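You operate a simulated robot arm through the tools that you are given. There is no shell and no other tool.

Carry out the task below with a simulated robot arm. There is one attempt and no reset: what you move stays moved.

TASK
Give press B its power back at the cabinet next to it and start its motor.
Fine: pull the cabinet's stop button out, RESET, setup switch to LINE, ON, then the motor.

It is judged by the outcome, as a careful person would: the job done as asked, and still so three seconds after it is handed in. It fails if anything else is knocked over, pushed out of place, dropped, spilled or broken.

THE ROBOT
A 6-joint arm with a two-finger gripper, fixed in place. Base frame: the origin is at the foot of the arm, x ahead of it, y to its left, z up. Readings come in mm, rad, newtons and seconds.
Its first joint turns from -2.897 to 2.897 rad. Payload 2.45 kg.
Tool frame: the origin (TCP) lies between the finger pads and is the grasp point; the fingertips stand 20 mm ahead of it; z points along the fingers, y is the line along which they close. Largest opening 140 mm; the body of the gripper starts 168 mm behind the TCP.
Orientation is told as [roll, pitch, yaw] about the base's x, y, z axes, in that order, counted from this pose: with the fingers straight down and closing along the base's y, the tool's x points along the base's -x, its y along +y and its z along -z.

THE INTERFACE
- The arm moves only by the tool step_arm. Its arguments are lists of equal length, an entry for each row: "delta_pos": the shift along the tool's x, y, z in mm, a list of three; "rot": the turn, a rotation vector about the tool's x, y, z in degrees, a list of three; "hand": the closure, from 0 (fully open) to 1 (shut). In form: {"delta_pos": [[tx, ty, tz], ...], "rot": [[rx, ry, rz], ...], "hand": [hand, ...]}. A call has 1 to 20 rows; each row is the pose to reach, as a shift and turn from the pose commanded when the call began, along the tool's axes at that moment. Each row takes 0.2 s and may step no farther than 50 mm and 0.15 rad from the row before; otherwise, or with a gripper value out of range, the whole call is refused. A pose out of reach is approached as far as the arm can. The call stops where the force on the tool passes 80 N (or 10 N more than at its start, if that is more) or the arm is blocked; 0.2 s more then pass. The fingers move at their own pace (about 45 mm/s each) and stop on an object; they squeeze with about 21 N. The grip force told is the motor's: it shows also when the fingers shut on nothing. Time passes only in rows, and 0.2 s behind the last, so rows that repeat a pose let the fingers close. It gives the time, the measured TCP pose, the force on the tool (base axes), the opening and the grip force at its end, in the units of the frame above (readings bear some noise), with the torque about the TCP (base axes, N m) and any sound that the robot's microphone picked up.
- Cameras (640 x 400 px; columns grow to the right, rows downward): "scene" is fixed at [222.8, 632.2, 1828.6]; the picture's right is [-0.43, -0.90, 0.00], its down [-0.69, 0.33, -0.65] and it looks along [0.58, -0.28, -0.76] (base axes); focal length 247 px, centre (320, 200). "wrist" rides on the gripper at [78, 11, -209] in the tool frame; the picture's right is [-0.14, 0.99, 0.00], its down [-0.92, -0.13, -0.37] and it looks along [-0.36, -0.05, 0.93] (tool axes); focal length 280 px, centre (320, 200). There is no depth. A picture from a camera that has moved, and an enlarged one, comes with that camera's place and axes in the base frame and with its lens. The place of the scene camera against the robot may be out by one fixed shift of up to 25 mm in any direction.
- capture(camera): a new picture of that camera. No time passes.
- inspect(camera, box): a new picture of the part [left, top, right, bottom] of that camera's present view, enlarged. No time passes.
- close_job(): hands the job in; it is judged then, once.

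Nothing tells you positions but the pictures and the camera data. Unless the task says otherwise, let go and move clear before handing in.

The tools are called after ">>>" as name(argument=value, ...) on one line, values as JSON. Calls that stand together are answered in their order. step_arm: Moves the arm, as the interface text tells. Its arguments: {"type":"object","properties":{"delta_pos":{"type":"array"},"rot":{"type":"array"},"hand":{"type":"array"}},"required":["delta_pos","rot","hand"]} The other tools are called the same way: capture (camera) takes a picture; inspect (camera, box) takes an enlarged picture of a part of a camera's view; close_job () hands the job in.

At the start:

```text
clock: 0.0
ee_pos: [387.0, 412.2, 1492.7]
tool_rot: [0.001, 0.0, 0.0]
contact_force: [-0.6, 0.0, 0.0]
torque: [0.0, -0.02, 0.0]
opening: 140.1
grip_force: 0.2
```

scene: 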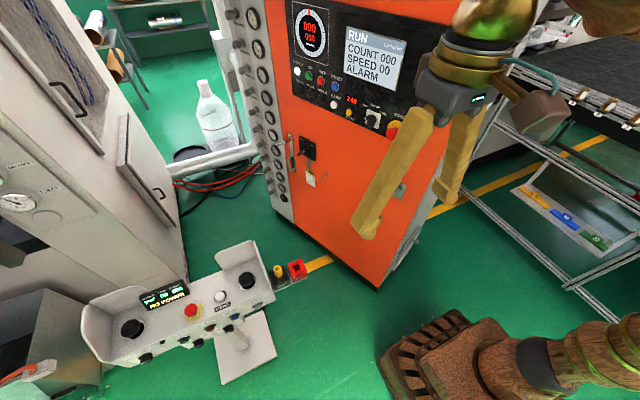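
wrist: 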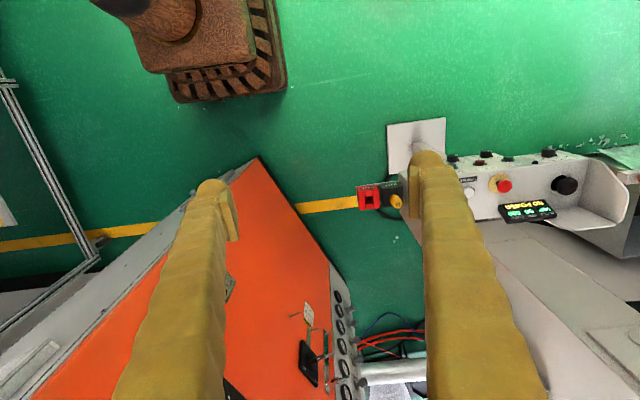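

I see an orange cabinet with a panel (display, lamps, buttons), a pedestal operator console at the lower left and grey machines. I'll look closer at all the controls before moving anything.

>>> inspect(camera="scene", box=[270, 0, 430, 100])

>>> inspect(camera="scene", box=[280, 50, 440, 150])

>>> inspect(camera="scene", box=[80, 230, 340, 390])

>>> inspect(camera="scene", box=[220, 0, 330, 210])

>>> inspect(camera="wrist", box=[340, 110, 640, 290])

```text
4.00 times, centred on (350, 50) of scene
camera zoom: at [222.8, 632.2, 1828.6], right [-0.43, -0.9, 0.0], down [-0.69, 0.33, -0.65], along [0.58, -0.28, -0.76], focal length 990 px, centre (200, 800)
```

zoom: 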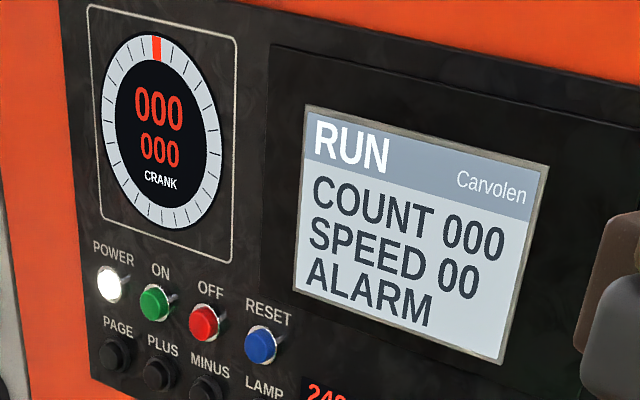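

```text
4.00 times, centred on (360, 100) of scene
camera zoom: at [222.8, 632.2, 1828.6], right [-0.43, -0.9, 0.0], down [-0.69, 0.33, -0.65], along [0.58, -0.28, -0.76], focal length 990 px, centre (160, 600)
```

zoom: 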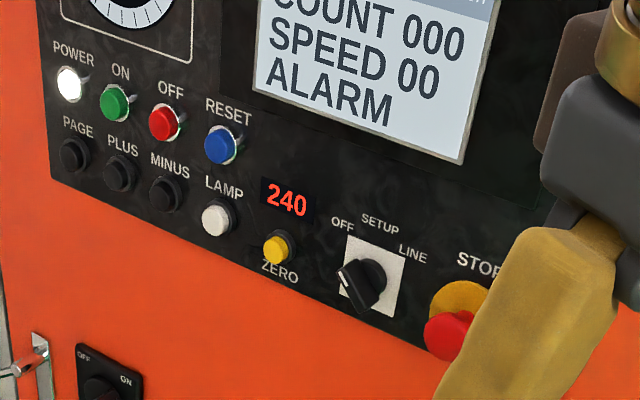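

```text
2.46 times, centred on (210, 310) of scene
camera zoom: at [222.8, 632.2, 1828.6], right [-0.43, -0.9, 0.0], down [-0.69, 0.33, -0.65], along [0.58, -0.28, -0.76], focal length 609 px, centre (591, -71)
```

zoom: 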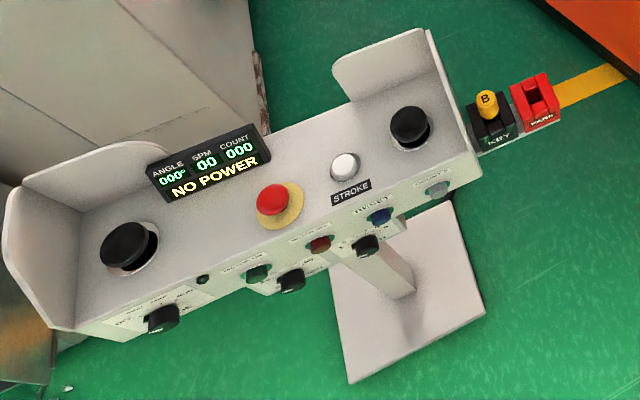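

```text
1.90 times, centred on (275, 105) of scene
camera zoom: at [222.8, 632.2, 1828.6], right [-0.43, -0.9, 0.0], down [-0.69, 0.33, -0.65], along [0.58, -0.28, -0.76], focal length 471 px, centre (406, 381)
```

zoom: 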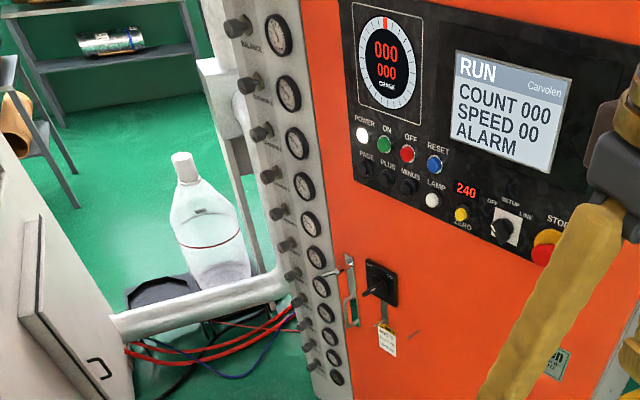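

```text
2.13 times, centred on (490, 200) of wrist
camera zoom: at [310.0, 423.6, 1701.7], right [0.14, 0.99, 0.0], down [0.92, -0.13, 0.37], along [0.36, -0.05, -0.93], focal length 598 px, centre (-43, 200)
```

zoom: 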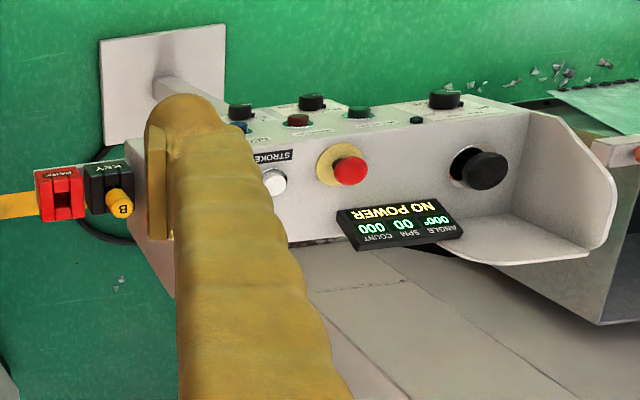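

The console shows NO POWER; the orange cabinet has the ON/OFF/RESET row, a SETUP/LINE switch and a STOP mushroom. I'll zoom in on the tag, main switch and console labels.

>>> inspect(camera="scene", box=[280, 125, 344, 165])

>>> inspect(camera="scene", box=[285, 150, 349, 190])

>>> inspect(camera="scene", box=[110, 310, 206, 370])

>>> inspect(camera="scene", box=[190, 295, 286, 355])

>>> inspect(camera="scene", box=[360, 100, 424, 140])

>>> inspect(camera="scene", box=[260, 250, 324, 290])

>>> inspect(camera="wrist", box=[440, 130, 568, 210])

>>> inspect(camera="wrist", box=[270, 280, 398, 400])

```text
10.00 times, centred on (312, 145) of scene
camera zoom: at [222.8, 632.2, 1828.6], right [-0.43, -0.9, 0.0], down [-0.69, 0.33, -0.65], along [0.58, -0.28, -0.76], focal length 2474 px, centre (400, 750)
```

zoom: 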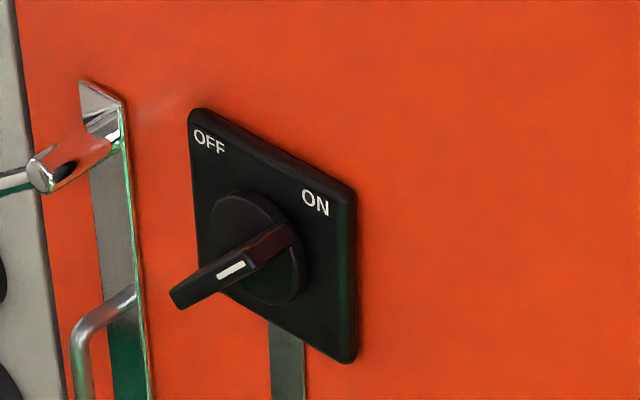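

```text
10.00 times, centred on (317, 170) of scene
camera zoom: at [222.8, 632.2, 1828.6], right [-0.43, -0.9, 0.0], down [-0.69, 0.33, -0.65], along [0.58, -0.28, -0.76], focal length 2474 px, centre (350, 500)
```

zoom: 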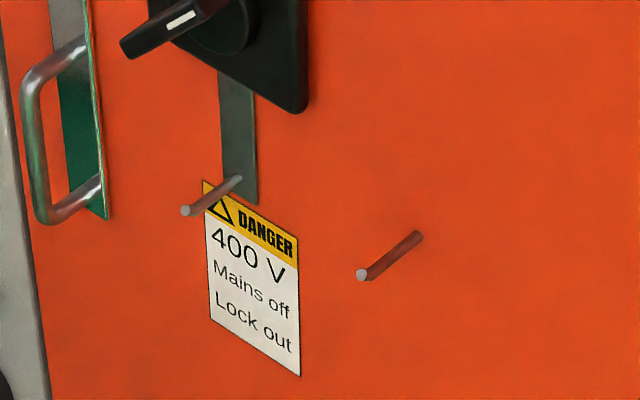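

```text
6.67 times, centred on (158, 340) of scene
camera zoom: at [222.8, 632.2, 1828.6], right [-0.43, -0.9, 0.0], down [-0.69, 0.33, -0.65], along [0.58, -0.28, -0.76], focal length 1649 px, centre (1400, -733)
```

zoom: 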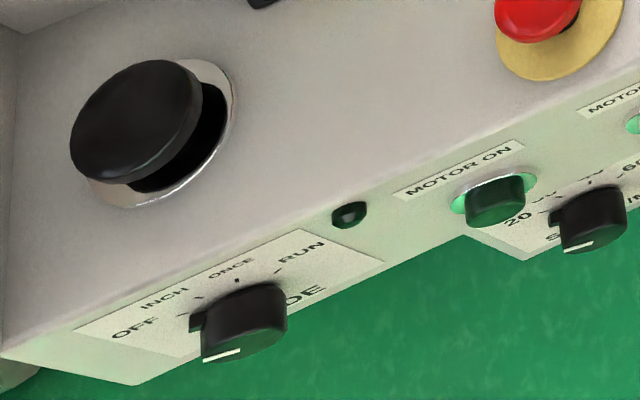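

```text
6.67 times, centred on (238, 325) of scene
camera zoom: at [222.8, 632.2, 1828.6], right [-0.43, -0.9, 0.0], down [-0.69, 0.33, -0.65], along [0.58, -0.28, -0.76], focal length 1649 px, centre (867, -633)
```

zoom: 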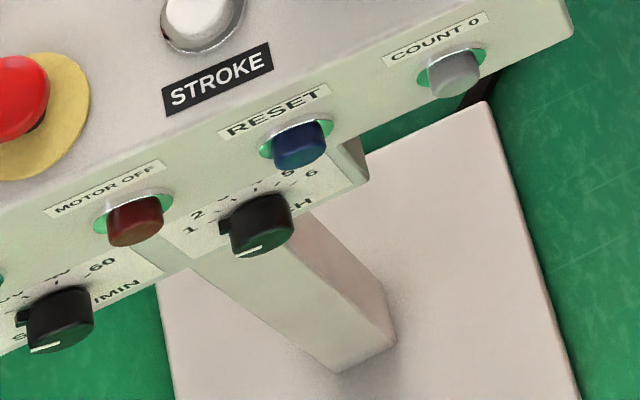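

```text
10.00 times, centred on (392, 120) of scene
camera zoom: at [222.8, 632.2, 1828.6], right [-0.43, -0.9, 0.0], down [-0.69, 0.33, -0.65], along [0.58, -0.28, -0.76], focal length 2474 px, centre (-400, 1000)
```

zoom: 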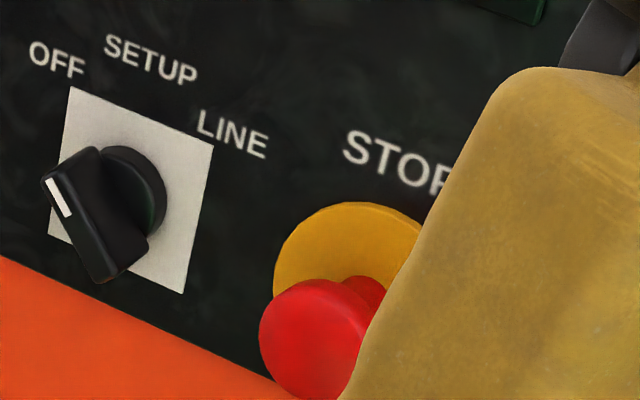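

```text
10.00 times, centred on (292, 270) of scene
camera zoom: at [222.8, 632.2, 1828.6], right [-0.43, -0.9, 0.0], down [-0.69, 0.33, -0.65], along [0.58, -0.28, -0.76], focal length 2474 px, centre (600, -500)
```

zoom: 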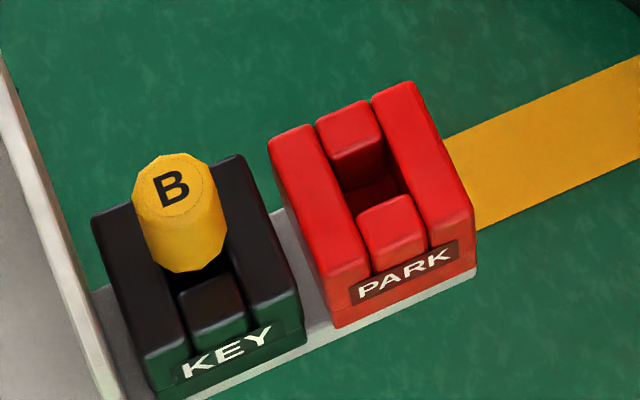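

```text
5.00 times, centred on (504, 170) of wrist
camera zoom: at [310.0, 423.6, 1701.7], right [0.14, 0.99, 0.0], down [0.92, -0.13, 0.37], along [0.36, -0.05, -0.93], focal length 1402 px, centre (-600, 350)
```

zoom: 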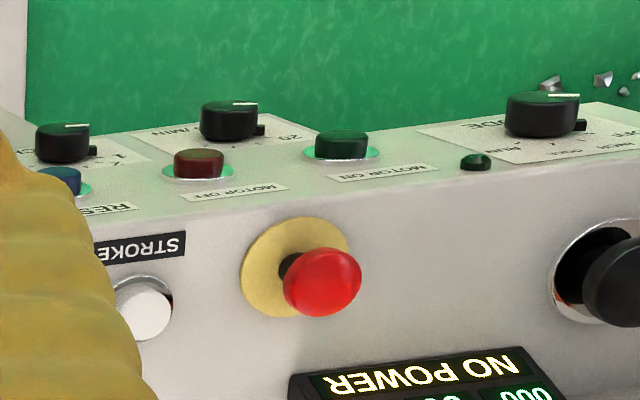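

```text
3.33 times, centred on (334, 340) of wrist
camera zoom: at [310.0, 423.6, 1701.7], right [0.14, 0.99, 0.0], down [0.92, -0.13, 0.37], along [0.36, -0.05, -0.93], focal length 935 px, centre (273, -267)
```

zoom: 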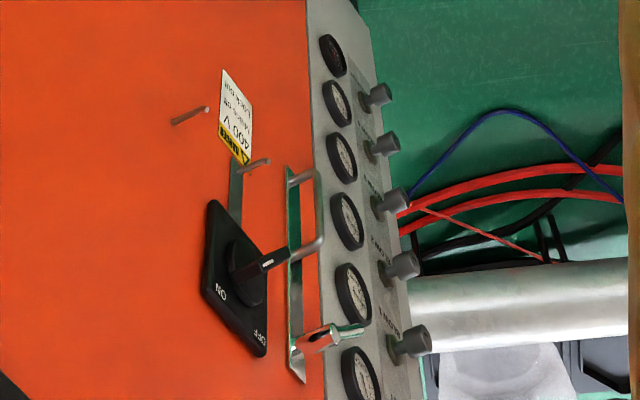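

The cabinet's STOP, SETUP switch (now at OFF), RESET and ON sit on the upper black panel; MOTOR ON is on the front strip of the console. I'll turn the wrist camera in place towards the cabinet panel to get a second, closer view for measuring.

>>> step_arm(delta_pos=[[0, 0, 0], [0, 0, 0], [0, 0, 0], [0, 0, 0], [0, 0, 0], [0, 0, 0], [0, 0, 0], [0, 0, 0]], rot=[[0, 0, 8.4], [0, 0, 16.8], [0, 0, 25.2], [0, 0, 33.6], [0, 0, 42], [0, 0, 50.4], [0, 0, 58.8], [0, 0, 67]], hand=[0, 0, 0, 0, 0, 0, 0, 0])

```text
clock: 1.8
ee_pos: [387.5, 412.5, 1493.0]
tool_rot: [0.0, 0.0, -1.173]
contact_force: [-0.3, 0.2, 0.4]
torque: [0.0, 0.02, 0.02]
opening: 140.0
grip_force: 0.1
```

The yaw turn went cleanly. Next I'll pitch the tool up so the wrist camera looks at the cabinet panel.

>>> step_arm(delta_pos=[[0, 0, 0], [0, 0, 0], [0, 0, 0], [0, 0, 0], [0, 0, 0], [0, 0, 0], [0, 0, 0]], rot=[[0, -8.4, 0], [0, -16.8, 0], [0, -25.2, 0], [0, -33.6, 0], [0, -42, 0], [0, -50.4, 0], [0, -58, 0]], hand=[0, 0, 0, 0, 0, 0, 0])

>>> capture(camera="wrist")

>>> capture(camera="scene")

```text
clock: 3.6
ee_pos: [463.6, 375.1, 1401.2]
tool_rot: [0.001, -1.012, -1.164]
contact_force: [1.2, 0.4, 0.1]
torque: [-0.03, 0.1, -0.09]
opening: 140.0
grip_force: 0.0
out of reach, approached as far as the arm can: row 4, 5, 6, 7
stopped in row 7: the arm was blocked; the commanded pose is now the measured one
```

```text
taken
camera wrist: at [387.6, 580.6, 1445.7], right [0.94, 0.32, 0.12], down [-0.05, -0.21, 0.98], along [0.34, -0.92, -0.18], focal length 280 px, centre (320, 200)
```

wrist: 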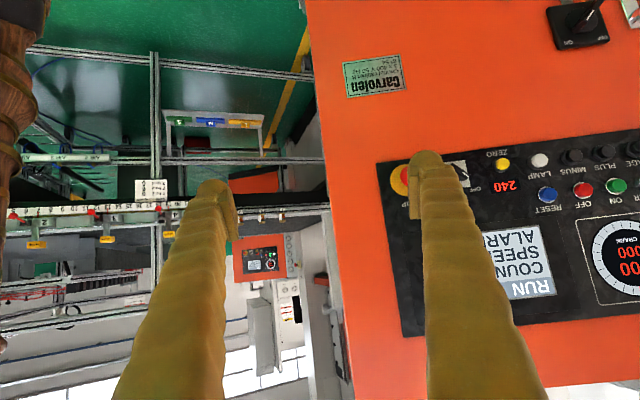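

```text
taken
```

scene: 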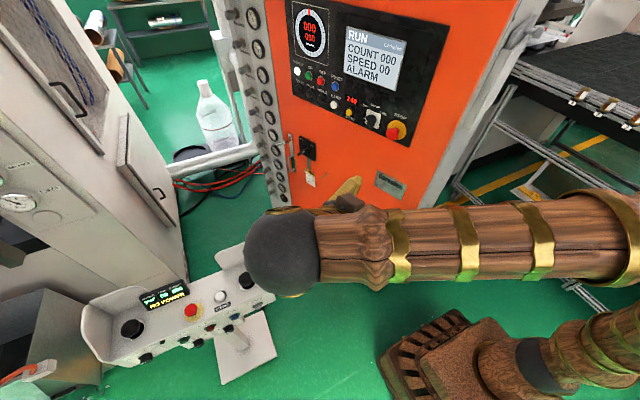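

Now both cameras see the panel; the arm came to its reach limit in that tilt but nothing was touched. I'll zoom in to measure the controls precisely.

>>> inspect(camera="scene", box=[340, 70, 436, 160])

>>> inspect(camera="wrist", box=[370, 110, 498, 240])

>>> inspect(camera="wrist", box=[480, 110, 640, 240])

>>> inspect(camera="scene", box=[284, 50, 380, 130])

>>> inspect(camera="wrist", box=[220, 200, 360, 330])

```text
4.44 times, centred on (388, 115) of scene
camera zoom: at [222.8, 632.2, 1828.6], right [-0.43, -0.9, 0.0], down [-0.69, 0.33, -0.65], along [0.58, -0.28, -0.76], focal length 1100 px, centre (18, 578)
```

zoom: 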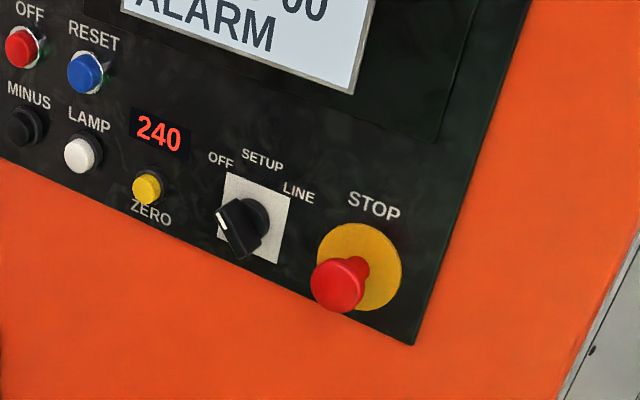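

```text
3.08 times, centred on (434, 175) of wrist
camera zoom: at [387.6, 580.6, 1445.7], right [0.94, 0.32, 0.12], down [-0.05, -0.21, 0.98], along [0.34, -0.92, -0.18], focal length 863 px, centre (-31, 277)
```

zoom: 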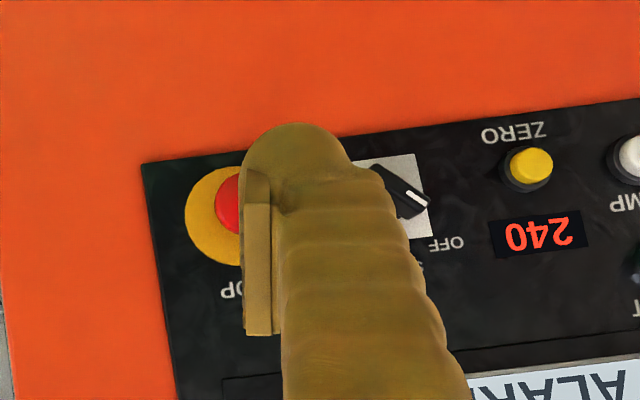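

```text
3.08 times, centred on (560, 175) of wrist
camera zoom: at [387.6, 580.6, 1445.7], right [0.94, 0.32, 0.12], down [-0.05, -0.21, 0.98], along [0.34, -0.92, -0.18], focal length 863 px, centre (-418, 277)
```

zoom: 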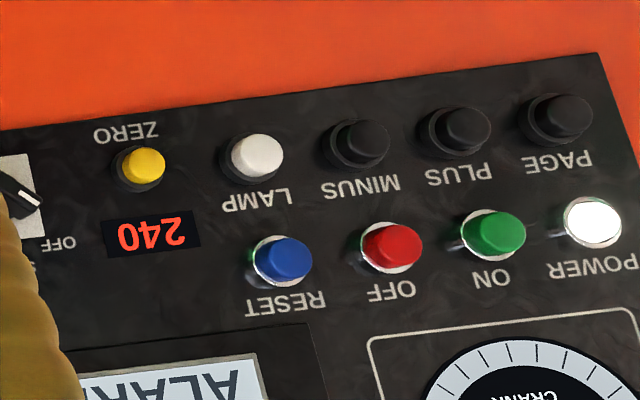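

```text
5.00 times, centred on (332, 90) of scene
camera zoom: at [222.8, 632.2, 1828.6], right [-0.43, -0.9, 0.0], down [-0.69, 0.33, -0.65], along [0.58, -0.28, -0.76], focal length 1237 px, centre (260, 750)
```

zoom: 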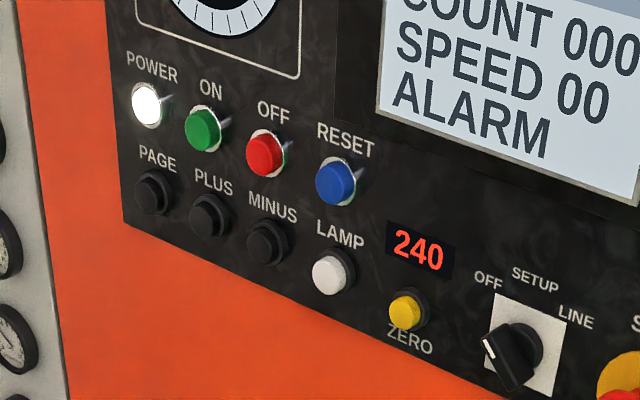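

```text
3.08 times, centred on (290, 265) of wrist
camera zoom: at [387.6, 580.6, 1445.7], right [0.94, 0.32, 0.12], down [-0.05, -0.21, 0.98], along [0.34, -0.92, -0.18], focal length 863 px, centre (412, 0)
```

zoom: 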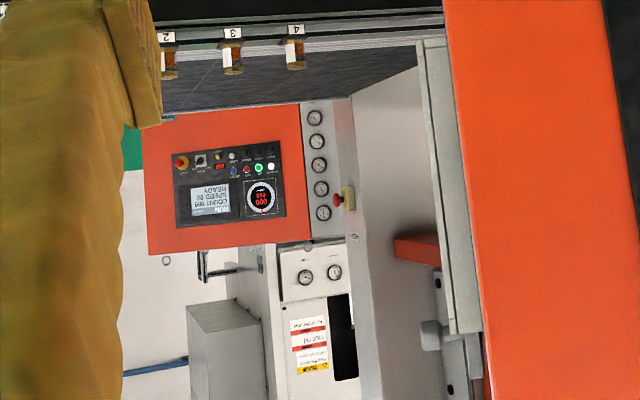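

From both views I place STOP near (806, 43, 1305) and the ZERO button near (992, 147, 1302), so the panel runs along about (0.88, 0.48) and faces +y/-x. I'll move the camera in front of the panel, well clear of it, for a better measurement.

>>> step_arm(delta_pos=[[-1, 21, 42], [-2, 42, 84], [-3, 63, 126], [-4, 84, 168], [-5, 105, 210], [-6, 126, 252], [-7, 147, 295], [-7, 147, 295]], rot=[[-2.7, 0, -1.7], [-5.4, 0, -3.4], [-8, 0, -5], [-10.7, 0, -6.7], [-13.4, 0, -8.4], [-16, 0, -10], [-18.7, 0, -11.7], [-18.7, 0, -11.7]], hand=[0, 0, 0, 0, 0, 0, 0, 0])

>>> capture(camera="wrist")

>>> capture(camera="scene")

```text
clock: 5.4
ee_pos: [699.6, 201.7, 1250.0]
tool_rot: [-0.001, -1.012, -0.774]
contact_force: [-0.3, 0.7, 0.5]
torque: [-0.02, -0.01, 0.01]
opening: 140.1
grip_force: 0.1
```

```text
taken
camera wrist: at [551.4, 362.3, 1295.4], right [0.75, 0.66, 0.12], down [0.04, -0.21, 0.98], along [0.67, -0.72, -0.18], focal length 280 px, centre (320, 200)
```

wrist: 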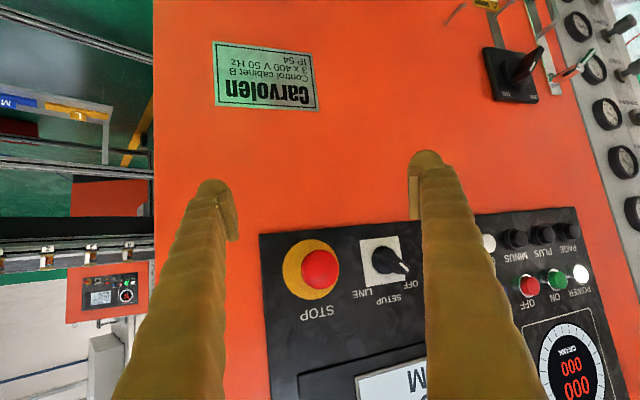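

```text
taken
```

scene: 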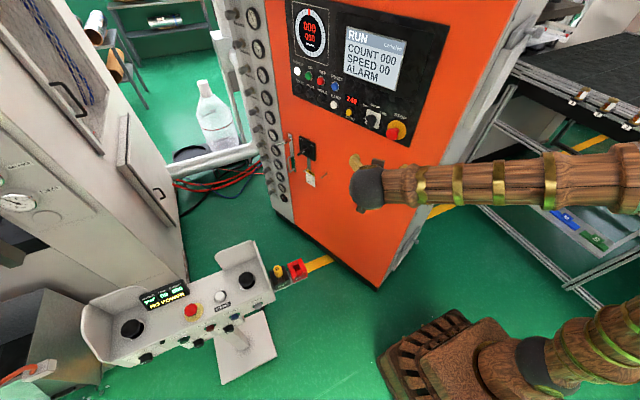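

The plate reads "Control cabinet B", so this is the right cabinet. I'll zoom for accurate pixel positions from this pose.

>>> inspect(camera="wrist", box=[260, 220, 420, 320])

>>> inspect(camera="wrist", box=[480, 210, 608, 310])

>>> inspect(camera="wrist", box=[470, 0, 570, 110])

```text
4.00 times, centred on (340, 270) of wrist
camera zoom: at [551.4, 362.3, 1295.4], right [0.75, 0.66, 0.12], down [0.04, -0.21, 0.98], along [0.67, -0.72, -0.18], focal length 1122 px, centre (240, -80)
```

zoom: 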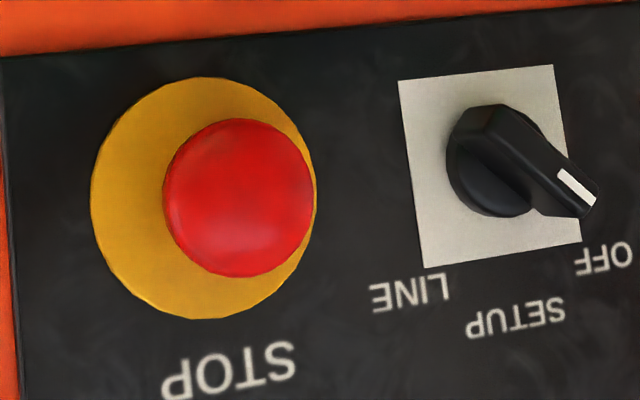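

```text
4.00 times, centred on (544, 260) of wrist
camera zoom: at [551.4, 362.3, 1295.4], right [0.75, 0.66, 0.12], down [0.04, -0.21, 0.98], along [0.67, -0.72, -0.18], focal length 1122 px, centre (-576, -40)
```

zoom: 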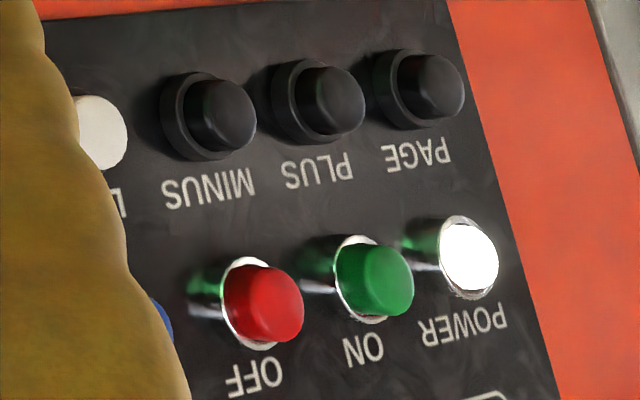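

```text
3.64 times, centred on (520, 55) of wrist
camera zoom: at [551.4, 362.3, 1295.4], right [0.75, 0.66, 0.12], down [0.04, -0.21, 0.98], along [0.67, -0.72, -0.18], focal length 1020 px, centre (-407, 727)
```

zoom: 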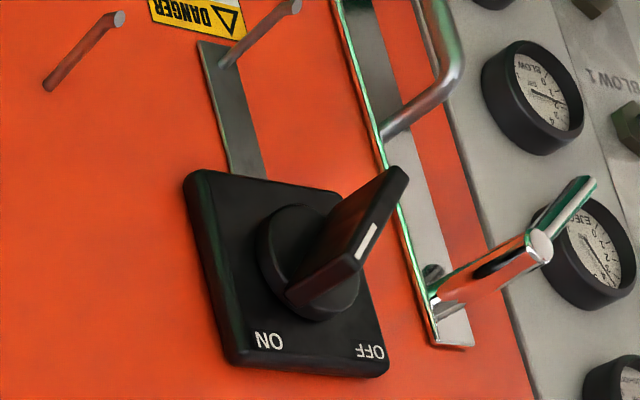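

STOP's disk comes out at about (771, 93, 1312) and OFF at about (1084, 236, 1382) from the two wrist views, so the panel normal is near (-0.36, 0.93, 0). I'll square the tool up to the panel at 150 mm from the STOP button.

>>> step_arm(delta_pos=[[-8, 6, -7], [-16, 12, -14], [-24, 17, -21], [-32, 23, -27], [-40, 29, -34], [-47.6, 34.6, -40.9], [-47.6, 34.6, -40.9]], rot=[[4.0, -5.25, 1.13], [7.9, -10.5, 2.27], [11.9, -15.75, 3.4], [15.9, -21, 4.5], [19.8, -26.25, 5.7], [23.8, -31.5, 6.8], [23.8, -31.5, 6.8]], hand=[0, 0, 0, 0, 0, 0, 0])

>>> capture(camera="wrist")

>>> capture(camera="scene")

```text
clock: 7.0
ee_pos: [715.9, 233.5, 1311.2]
tool_rot: [-1.642, -1.57, 0.439]
contact_force: [0.3, -0.4, 0.7]
torque: [0.0, -0.03, -0.03]
opening: 140.0
grip_force: 0.0
```

```text
taken
camera wrist: at [651.1, 432.8, 1233.9], right [0.92, 0.36, 0.14], down [-0.25, 0.3, 0.92], along [0.29, -0.89, 0.37], focal length 280 px, centre (320, 200)
```

wrist: 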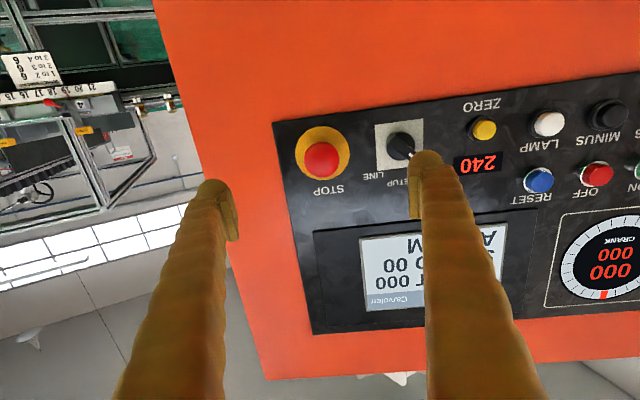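

```text
taken
```

scene: 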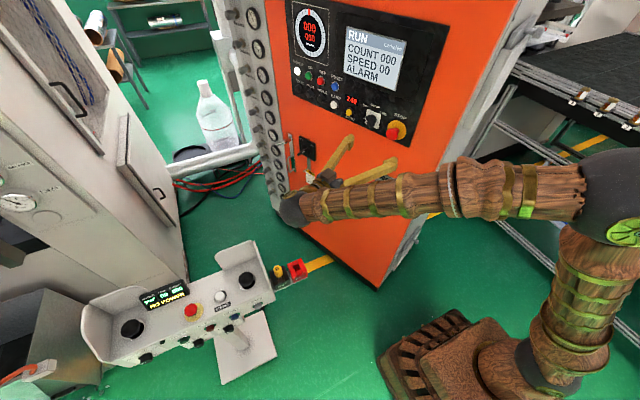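

I'm now square to the panel, about 150 mm away, all clear. I'll measure the controls in detail from here.

>>> inspect(camera="wrist", box=[260, 90, 420, 210])

>>> inspect(camera="wrist", box=[460, 80, 640, 220])

>>> inspect(camera="wrist", box=[370, 110, 450, 200])

```text
3.33 times, centred on (340, 150) of wrist
camera zoom: at [651.1, 432.8, 1233.9], right [0.92, 0.36, 0.14], down [-0.25, 0.3, 0.92], along [0.29, -0.89, 0.37], focal length 935 px, centre (253, 367)
```

zoom: 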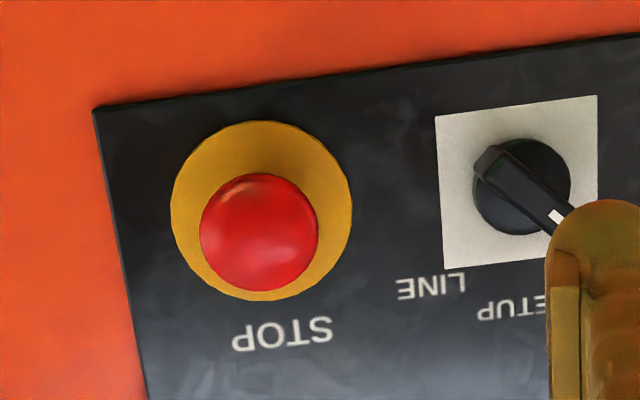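

```text
2.86 times, centred on (550, 150) of wrist
camera zoom: at [651.1, 432.8, 1233.9], right [0.92, 0.36, 0.14], down [-0.25, 0.3, 0.92], along [0.29, -0.89, 0.37], focal length 801 px, centre (-337, 343)
```

zoom: 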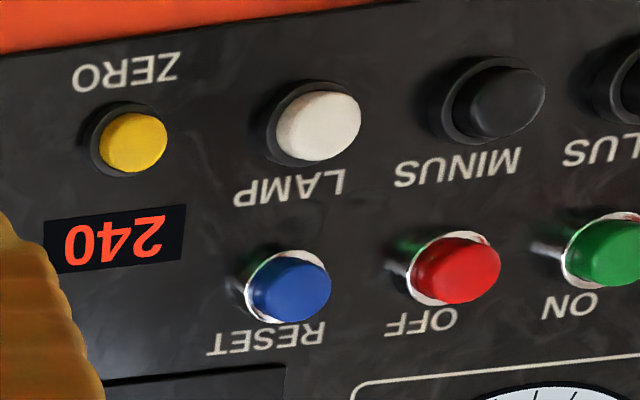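

```text
4.44 times, centred on (410, 155) of wrist
camera zoom: at [651.1, 432.8, 1233.9], right [0.92, 0.36, 0.14], down [-0.25, 0.3, 0.92], along [0.29, -0.89, 0.37], focal length 1246 px, centre (-80, 400)
```

zoom: 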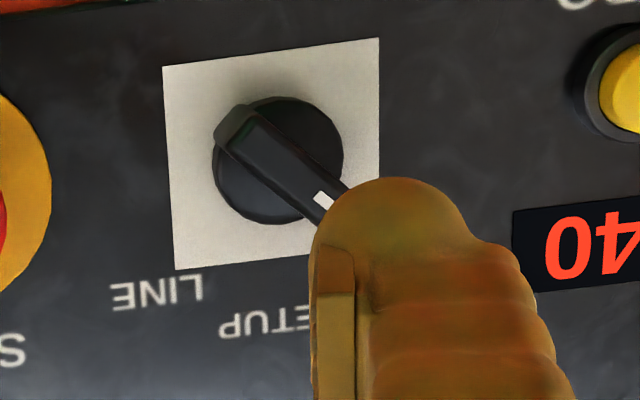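

The panel line runs at about 23.3° with STOP's disk at (777, 86, 1312), its head about 33 mm proud, and the SETUP switch at (871, 125, 1314). I'll narrow the fingers to 70 mm, trim the angle and approach to about 45 mm short of the grip point.

>>> step_arm(delta_pos=[[0, 1, 10], [-0.4, 2, 25], [-0.6, 2.5, 40], [-0.8, 2.8, 55], [-0.8, 2.8, 70], [-0.8, 2.8, 80], [-0.8, 2.8, 80]], rot=[[-0.5, 0, 0], [-1, 0, 0], [-1.5, 0, 0], [-2.2, 0, 0], [-2.2, 0, 0], [-2.2, 0, 0], [-2.2, 0, 0]], hand=[0.5, 0.5, 0.5, 0.5, 0.5, 0.5, 0.5])

>>> capture(camera="wrist")

>>> capture(camera="scene")

```text
clock: 8.6
ee_pos: [747.3, 159.8, 1312.7]
tool_rot: [-1.126, -1.57, -0.038]
contact_force: [-0.6, -0.1, -0.6]
torque: [-0.01, 0.01, 0.0]
opening: 70.0
grip_force: 0.0
```

```text
taken
camera wrist: at [674.3, 355.9, 1235.5], right [0.91, 0.39, 0.14], down [-0.26, 0.29, 0.92], along [0.32, -0.87, 0.36], focal length 280 px, centre (320, 200)
```

wrist: 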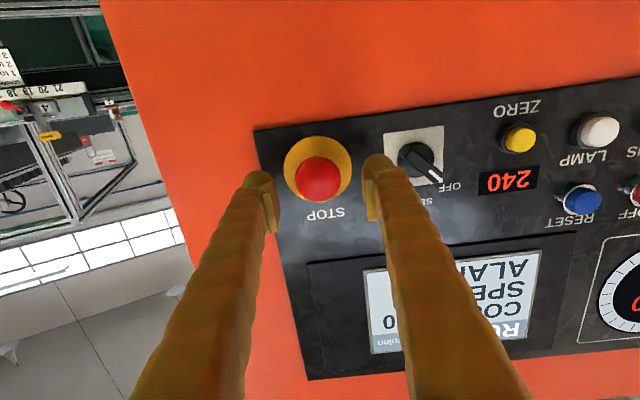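

```text
taken
```

scene: 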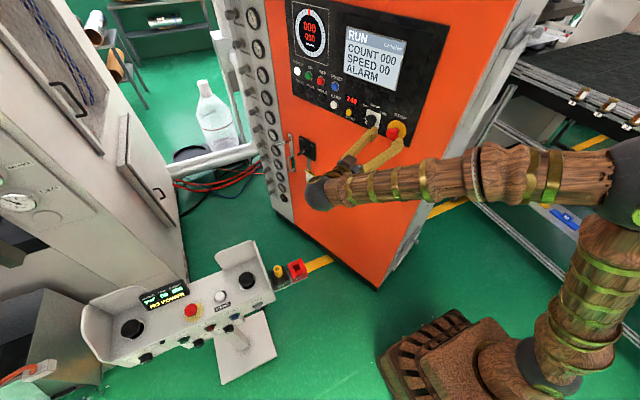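

The fingers straddle the STOP head. Checking the alignment closely before closing in.

>>> inspect(camera="wrist", box=[240, 110, 400, 230])

>>> inspect(camera="scene", box=[350, 90, 430, 150])

```text
3.33 times, centred on (320, 170) of wrist
camera zoom: at [674.3, 355.9, 1235.5], right [0.91, 0.39, 0.14], down [-0.26, 0.29, 0.92], along [0.32, -0.87, 0.36], focal length 935 px, centre (320, 300)
```

zoom: 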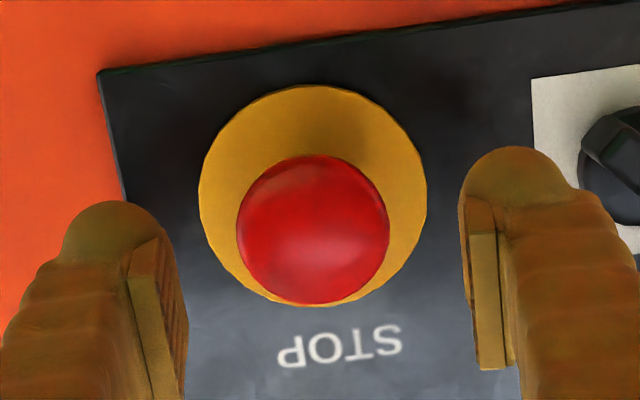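

```text
6.67 times, centred on (390, 120) of scene
camera zoom: at [222.8, 632.2, 1828.6], right [-0.43, -0.9, 0.0], down [-0.69, 0.33, -0.65], along [0.58, -0.28, -0.76], focal length 1649 px, centre (-147, 733)
```

zoom: 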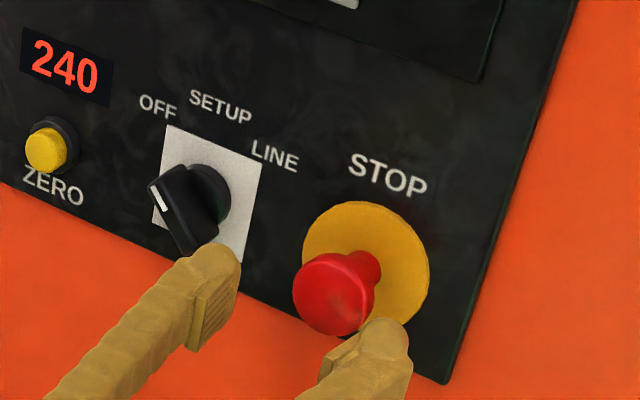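

Vertical alignment is right and the head sits 2 mm to the tool's -y side. I'll correct that and advance 44 mm so the fingertips pass the head while staying about 15 mm off the panel, then close.

>>> step_arm(delta_pos=[[0, -2.2, 10], [0, -2.2, 20], [0, -2.2, 30], [0, -2.2, 40], [0, -2.2, 44]], rot=[[0, 0, 0], [0, 0, 0], [0, 0, 0], [0, 0, 0], [0, 0, 0]], hand=[0.5, 0.5, 0.5, 0.5, 0.5])

>>> capture(camera="wrist")

>>> inspect(camera="scene", box=[350, 90, 430, 150])

```text
clock: 9.8
ee_pos: [762.6, 118.2, 1312.7]
tool_rot: [-1.068, -1.567, -0.097]
contact_force: [0.2, 0.5, -0.3]
torque: [0.01, 0.0, -0.01]
opening: 70.1
grip_force: 0.0
```

```text
taken
camera wrist: at [691.0, 314.3, 1234.9], right [0.91, 0.39, 0.14], down [-0.26, 0.29, 0.92], along [0.32, -0.87, 0.36], focal length 280 px, centre (320, 200)
```

wrist: 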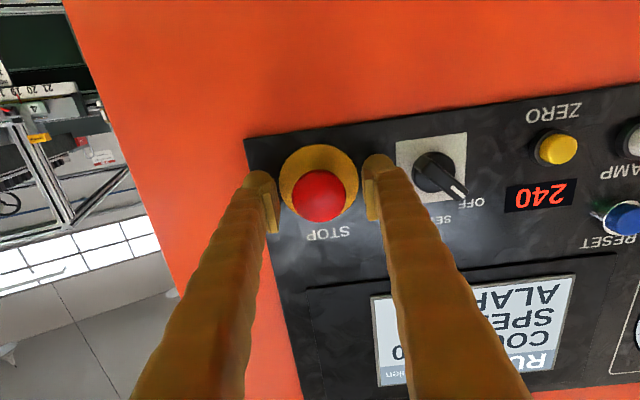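

```text
6.67 times, centred on (390, 120) of scene
camera zoom: at [222.8, 632.2, 1828.6], right [-0.43, -0.9, 0.0], down [-0.69, 0.33, -0.65], along [0.58, -0.28, -0.76], focal length 1649 px, centre (-147, 733)
```

zoom: 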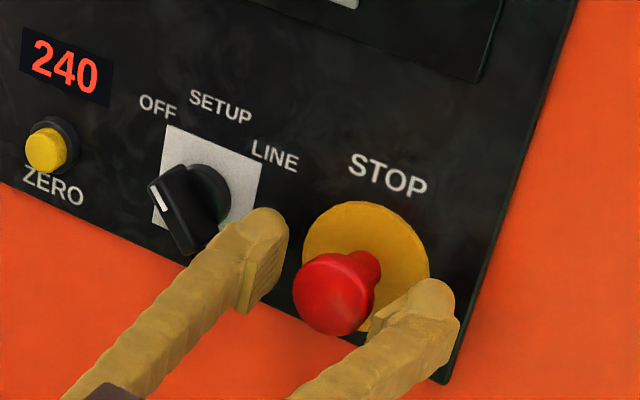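

The pads flank the red head with no contact. Closing the fingers on it now.

>>> step_arm(delta_pos=[[0, 0, 0], [0, 0, 0], [0, 0, 0], [0, 0, 0]], rot=[[0, 0, 0], [0, 0, 0], [0, 0, 0], [0, 0, 0]], hand=[0.7, 1, 1, 1])

>>> inspect(camera="wrist", box=[240, 110, 400, 230])

```text
clock: 10.8
ee_pos: [762.6, 117.7, 1312.2]
tool_rot: [-1.03, -1.569, -0.137]
contact_force: [-19.7, -8.9, -4.3]
torque: [-0.04, -0.04, 0.05]
opening: 41.4
grip_force: 45.4
```

```text
3.33 times, centred on (320, 170) of wrist
camera zoom: at [690.5, 314.1, 1235.0], right [0.91, 0.39, 0.14], down [-0.26, 0.29, 0.92], along [0.32, -0.87, 0.36], focal length 935 px, centre (320, 300)
```

zoom: 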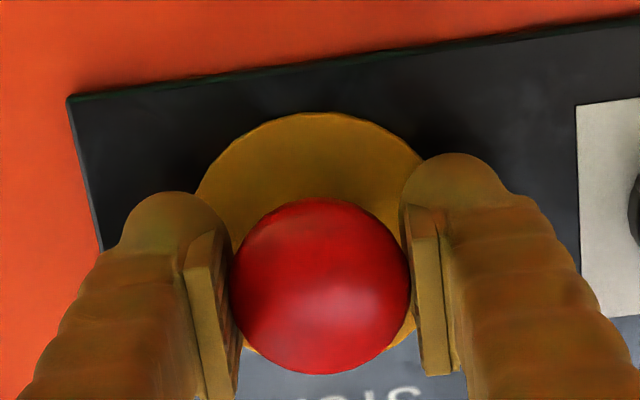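

The fingers hold the 41 mm head, but a ~21 N side force says the grip is slightly off centre. I'll nudge the tool 1 mm to its -y side to balance before pulling.

>>> step_arm(delta_pos=[[0, -0.5, 0], [0, -1, 0], [0, -1, 0]], rot=[[0, 0, 0], [0, 0, 0], [0, 0, 0]], hand=[1, 1, 1])

```text
clock: 11.6
ee_pos: [762.9, 117.7, 1313.6]
tool_rot: [-1.021, -1.569, -0.143]
contact_force: [-1.0, -5.4, -9.2]
torque: [0.0, 0.01, 0.14]
opening: 41.2
grip_force: 44.7
```

The side force is gone and the grip is balanced. Now I'll pull straight back along the panel normal in small steps.

>>> step_arm(delta_pos=[[0, 0, -2], [0, 0, -4], [0, 0, -6], [0, 0, -8], [0, 0, -10], [0, 0, -10]], rot=[[0, 0, 0], [0, 0, 0], [0, 0, 0], [0, 0, 0], [0, 0, 0], [0, 0, 0]], hand=[1, 1, 1, 1, 1, 1])

>>> capture(camera="wrist")

>>> inspect(camera="scene", box=[270, 0, 430, 150])

```text
clock: 13.0
ee_pos: [759.1, 127.8, 1313.2]
tool_rot: [-1.19, -1.569, 0.027]
contact_force: [20.8, 14.0, -5.5]
torque: [-0.03, 0.01, 0.0]
opening: 41.1
grip_force: 45.2
```

```text
taken
camera wrist: at [685.7, 323.7, 1235.0], right [0.91, 0.39, 0.14], down [-0.26, 0.29, 0.92], along [0.32, -0.87, 0.36], focal length 280 px, centre (320, 200)
```

wrist: 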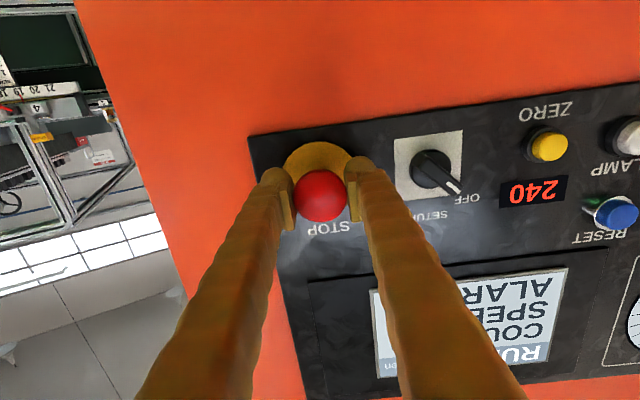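

```text
2.67 times, centred on (350, 75) of scene
camera zoom: at [222.8, 632.2, 1828.6], right [-0.43, -0.9, 0.0], down [-0.69, 0.33, -0.65], along [0.58, -0.28, -0.76], focal length 660 px, centre (240, 533)
```

zoom: 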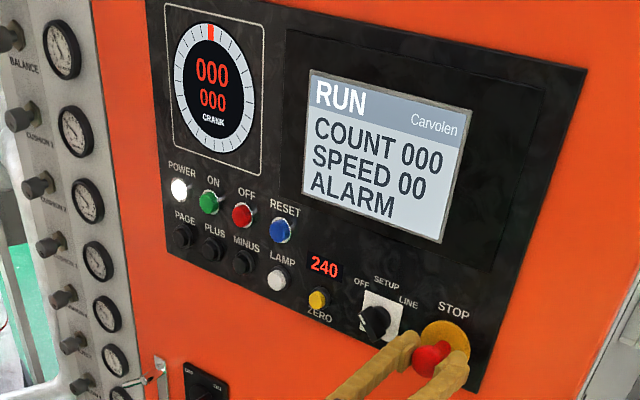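

I'll check whether the head moved with the fingers or whether they slipped.

>>> inspect(camera="wrist", box=[240, 110, 400, 230])

>>> inspect(camera="scene", box=[350, 90, 430, 150])

```text
3.33 times, centred on (320, 170) of wrist
camera zoom: at [685.7, 323.7, 1235.0], right [0.91, 0.39, 0.14], down [-0.26, 0.29, 0.92], along [0.32, -0.87, 0.36], focal length 935 px, centre (320, 300)
```

zoom: 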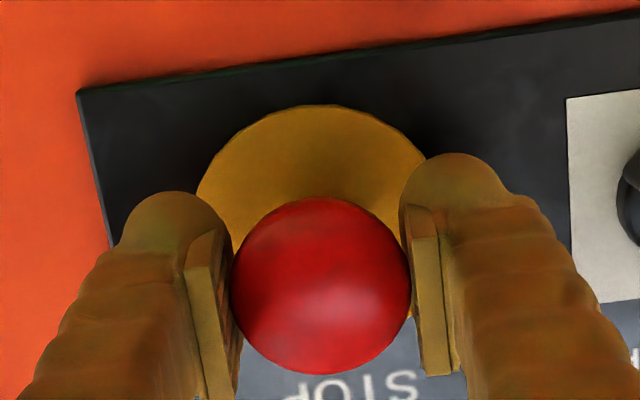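

```text
6.67 times, centred on (390, 120) of scene
camera zoom: at [222.8, 632.2, 1828.6], right [-0.43, -0.9, 0.0], down [-0.69, 0.33, -0.65], along [0.58, -0.28, -0.76], focal length 1649 px, centre (-147, 733)
```

zoom: 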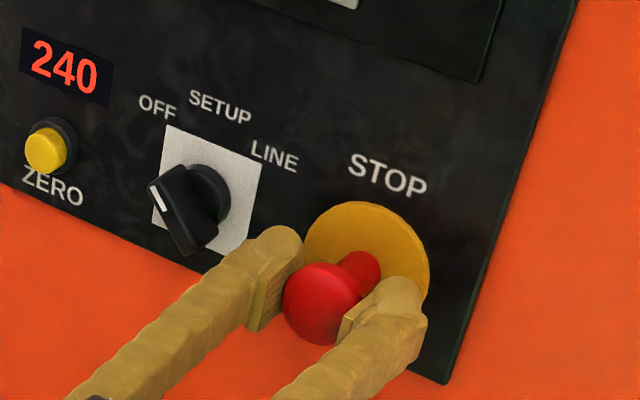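

The head came out with the fingers by about 10 mm. I'll pull a few more millimetres to be sure it reaches its out position.

>>> step_arm(delta_pos=[[0, 0, -1], [0, 0, -2], [0, 0, -3], [0, 0, -4], [0, 0, -4]], rot=[[0, 0, 0], [0, 0, 0], [0, 0, 0], [0, 0, 0], [0, 0, 0]], hand=[1, 1, 1, 1, 1])

>>> inspect(camera="wrist", box=[240, 110, 400, 230])

>>> inspect(camera="scene", box=[350, 90, 430, 150])

```text
clock: 14.2
ee_pos: [757.7, 128.7, 1312.9]
tool_rot: [-0.833, -1.57, -0.331]
contact_force: [52.5, -35.9, 2.9]
torque: [-0.03, -0.03, -0.51]
opening: 41.3
grip_force: 45.6
```

```text
3.33 times, centred on (320, 170) of wrist
camera zoom: at [684.9, 326.2, 1235.1], right [0.91, 0.39, 0.14], down [-0.26, 0.29, 0.92], along [0.32, -0.87, 0.36], focal length 935 px, centre (320, 300)
```

zoom: 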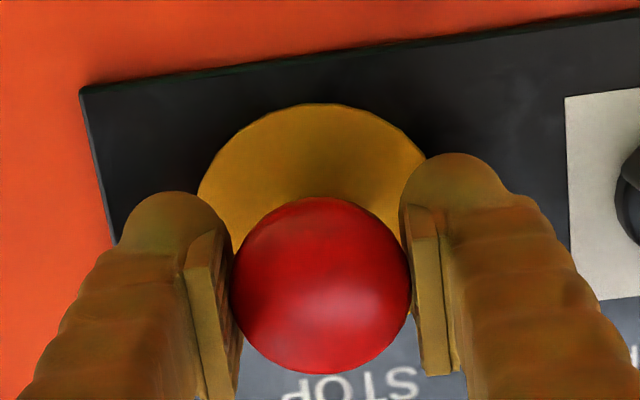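

```text
6.67 times, centred on (390, 120) of scene
camera zoom: at [222.8, 632.2, 1828.6], right [-0.43, -0.9, 0.0], down [-0.69, 0.33, -0.65], along [0.58, -0.28, -0.76], focal length 1649 px, centre (-147, 733)
```

zoom: 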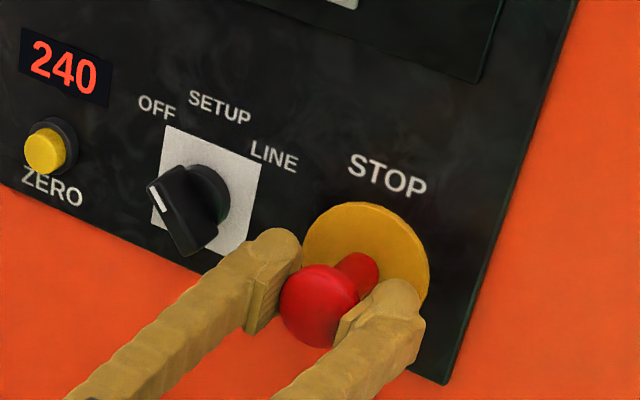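

The button has hit its outer stop (about 54 N resisting). I'll unload the pull by 2.5 mm, then open the fingers and check that it stays out.

>>> step_arm(delta_pos=[[0, 0, 1.3], [0, 0, 2.5], [0, 0, 2.5]], rot=[[0, 0, 0], [0, 0, 0], [0, 0, 0]], hand=[1, 1, 1])

>>> step_arm(delta_pos=[[0, 0, 0], [0, 0, 0], [0, 0, 0]], rot=[[0, 0, 0], [0, 0, 0], [0, 0, 0]], hand=[0.5, 0.5, 0.5])

>>> capture(camera="wrist")

>>> inspect(camera="scene", box=[350, 90, 430, 150])

>>> inspect(camera="scene", box=[270, 0, 430, 100])

```text
clock: 15.0
ee_pos: [757.9, 128.5, 1312.6]
tool_rot: [-1.038, -1.569, -0.124]
contact_force: [35.9, -0.9, 7.8]
torque: [0.12, 0.0, -0.25]
opening: 40.8
grip_force: 44.3
```

```text
clock: 15.8
ee_pos: [756.7, 127.6, 1313.1]
tool_rot: [-1.061, -1.567, -0.106]
contact_force: [-0.1, -1.1, 0.0]
torque: [0.02, 0.03, -0.03]
opening: 69.9
grip_force: 0.0
```

```text
taken
camera wrist: at [684.5, 325.0, 1235.1], right [0.91, 0.39, 0.14], down [-0.26, 0.29, 0.92], along [0.32, -0.87, 0.36], focal length 280 px, centre (320, 200)
```

wrist: 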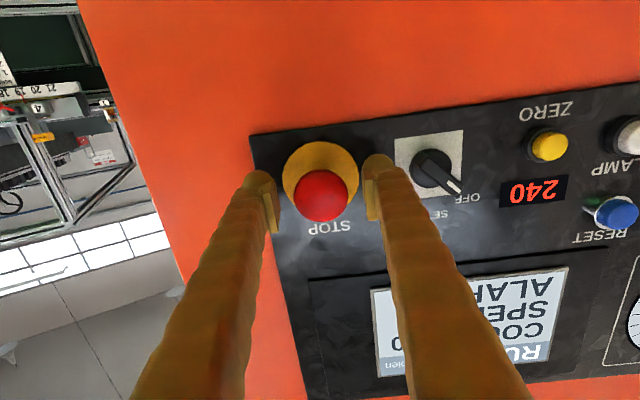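

```text
6.67 times, centred on (390, 120) of scene
camera zoom: at [222.8, 632.2, 1828.6], right [-0.43, -0.9, 0.0], down [-0.69, 0.33, -0.65], along [0.58, -0.28, -0.76], focal length 1649 px, centre (-147, 733)
```

zoom: 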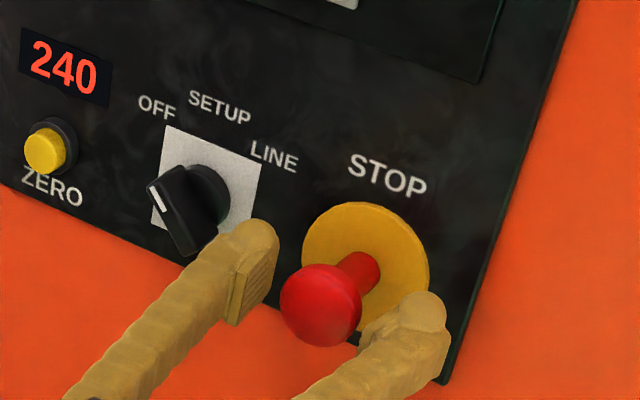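

```text
4.00 times, centred on (350, 50) of scene
camera zoom: at [222.8, 632.2, 1828.6], right [-0.43, -0.9, 0.0], down [-0.69, 0.33, -0.65], along [0.58, -0.28, -0.76], focal length 990 px, centre (200, 800)
```

zoom: 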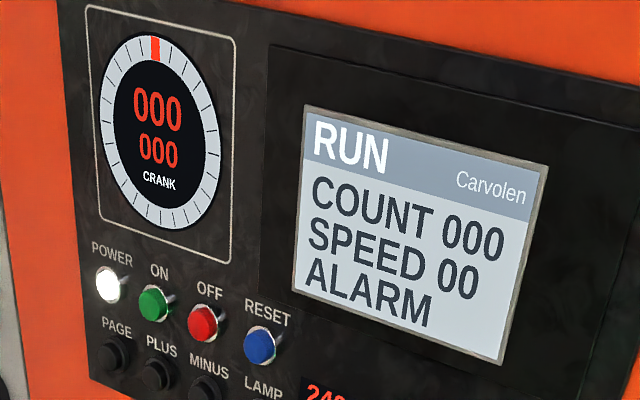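

STOP stays out; the display still shows ALARM until RESET. I'll back off straight from the panel and close the fingers to make a pressing tip.

>>> step_arm(delta_pos=[[0, 0, -20], [0, 0, -50], [0, 0, -85], [0, 0, -115], [0, 0, -115], [0, 0, -115]], rot=[[0, 0, 0], [0, 0, 0], [0, 0, 0], [0, 0, 0], [0, 0, 0], [0, 0, 0]], hand=[0.5, 0.5, 0.5, 1, 1, 1])

>>> capture(camera="wrist")

```text
clock: 17.2
ee_pos: [712.1, 233.9, 1312.3]
tool_rot: [-1.053, -1.569, -0.113]
contact_force: [-0.5, -0.4, 0.0]
torque: [0.01, 0.02, 0.0]
opening: 0.0
grip_force: 1.1
```

```text
taken
camera wrist: at [638.9, 430.1, 1236.1], right [0.91, 0.39, 0.14], down [-0.26, 0.29, 0.92], along [0.32, -0.87, 0.36], focal length 280 px, centre (320, 200)
```

wrist: 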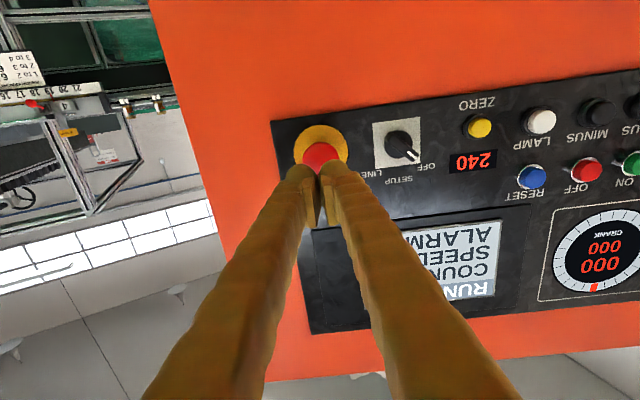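

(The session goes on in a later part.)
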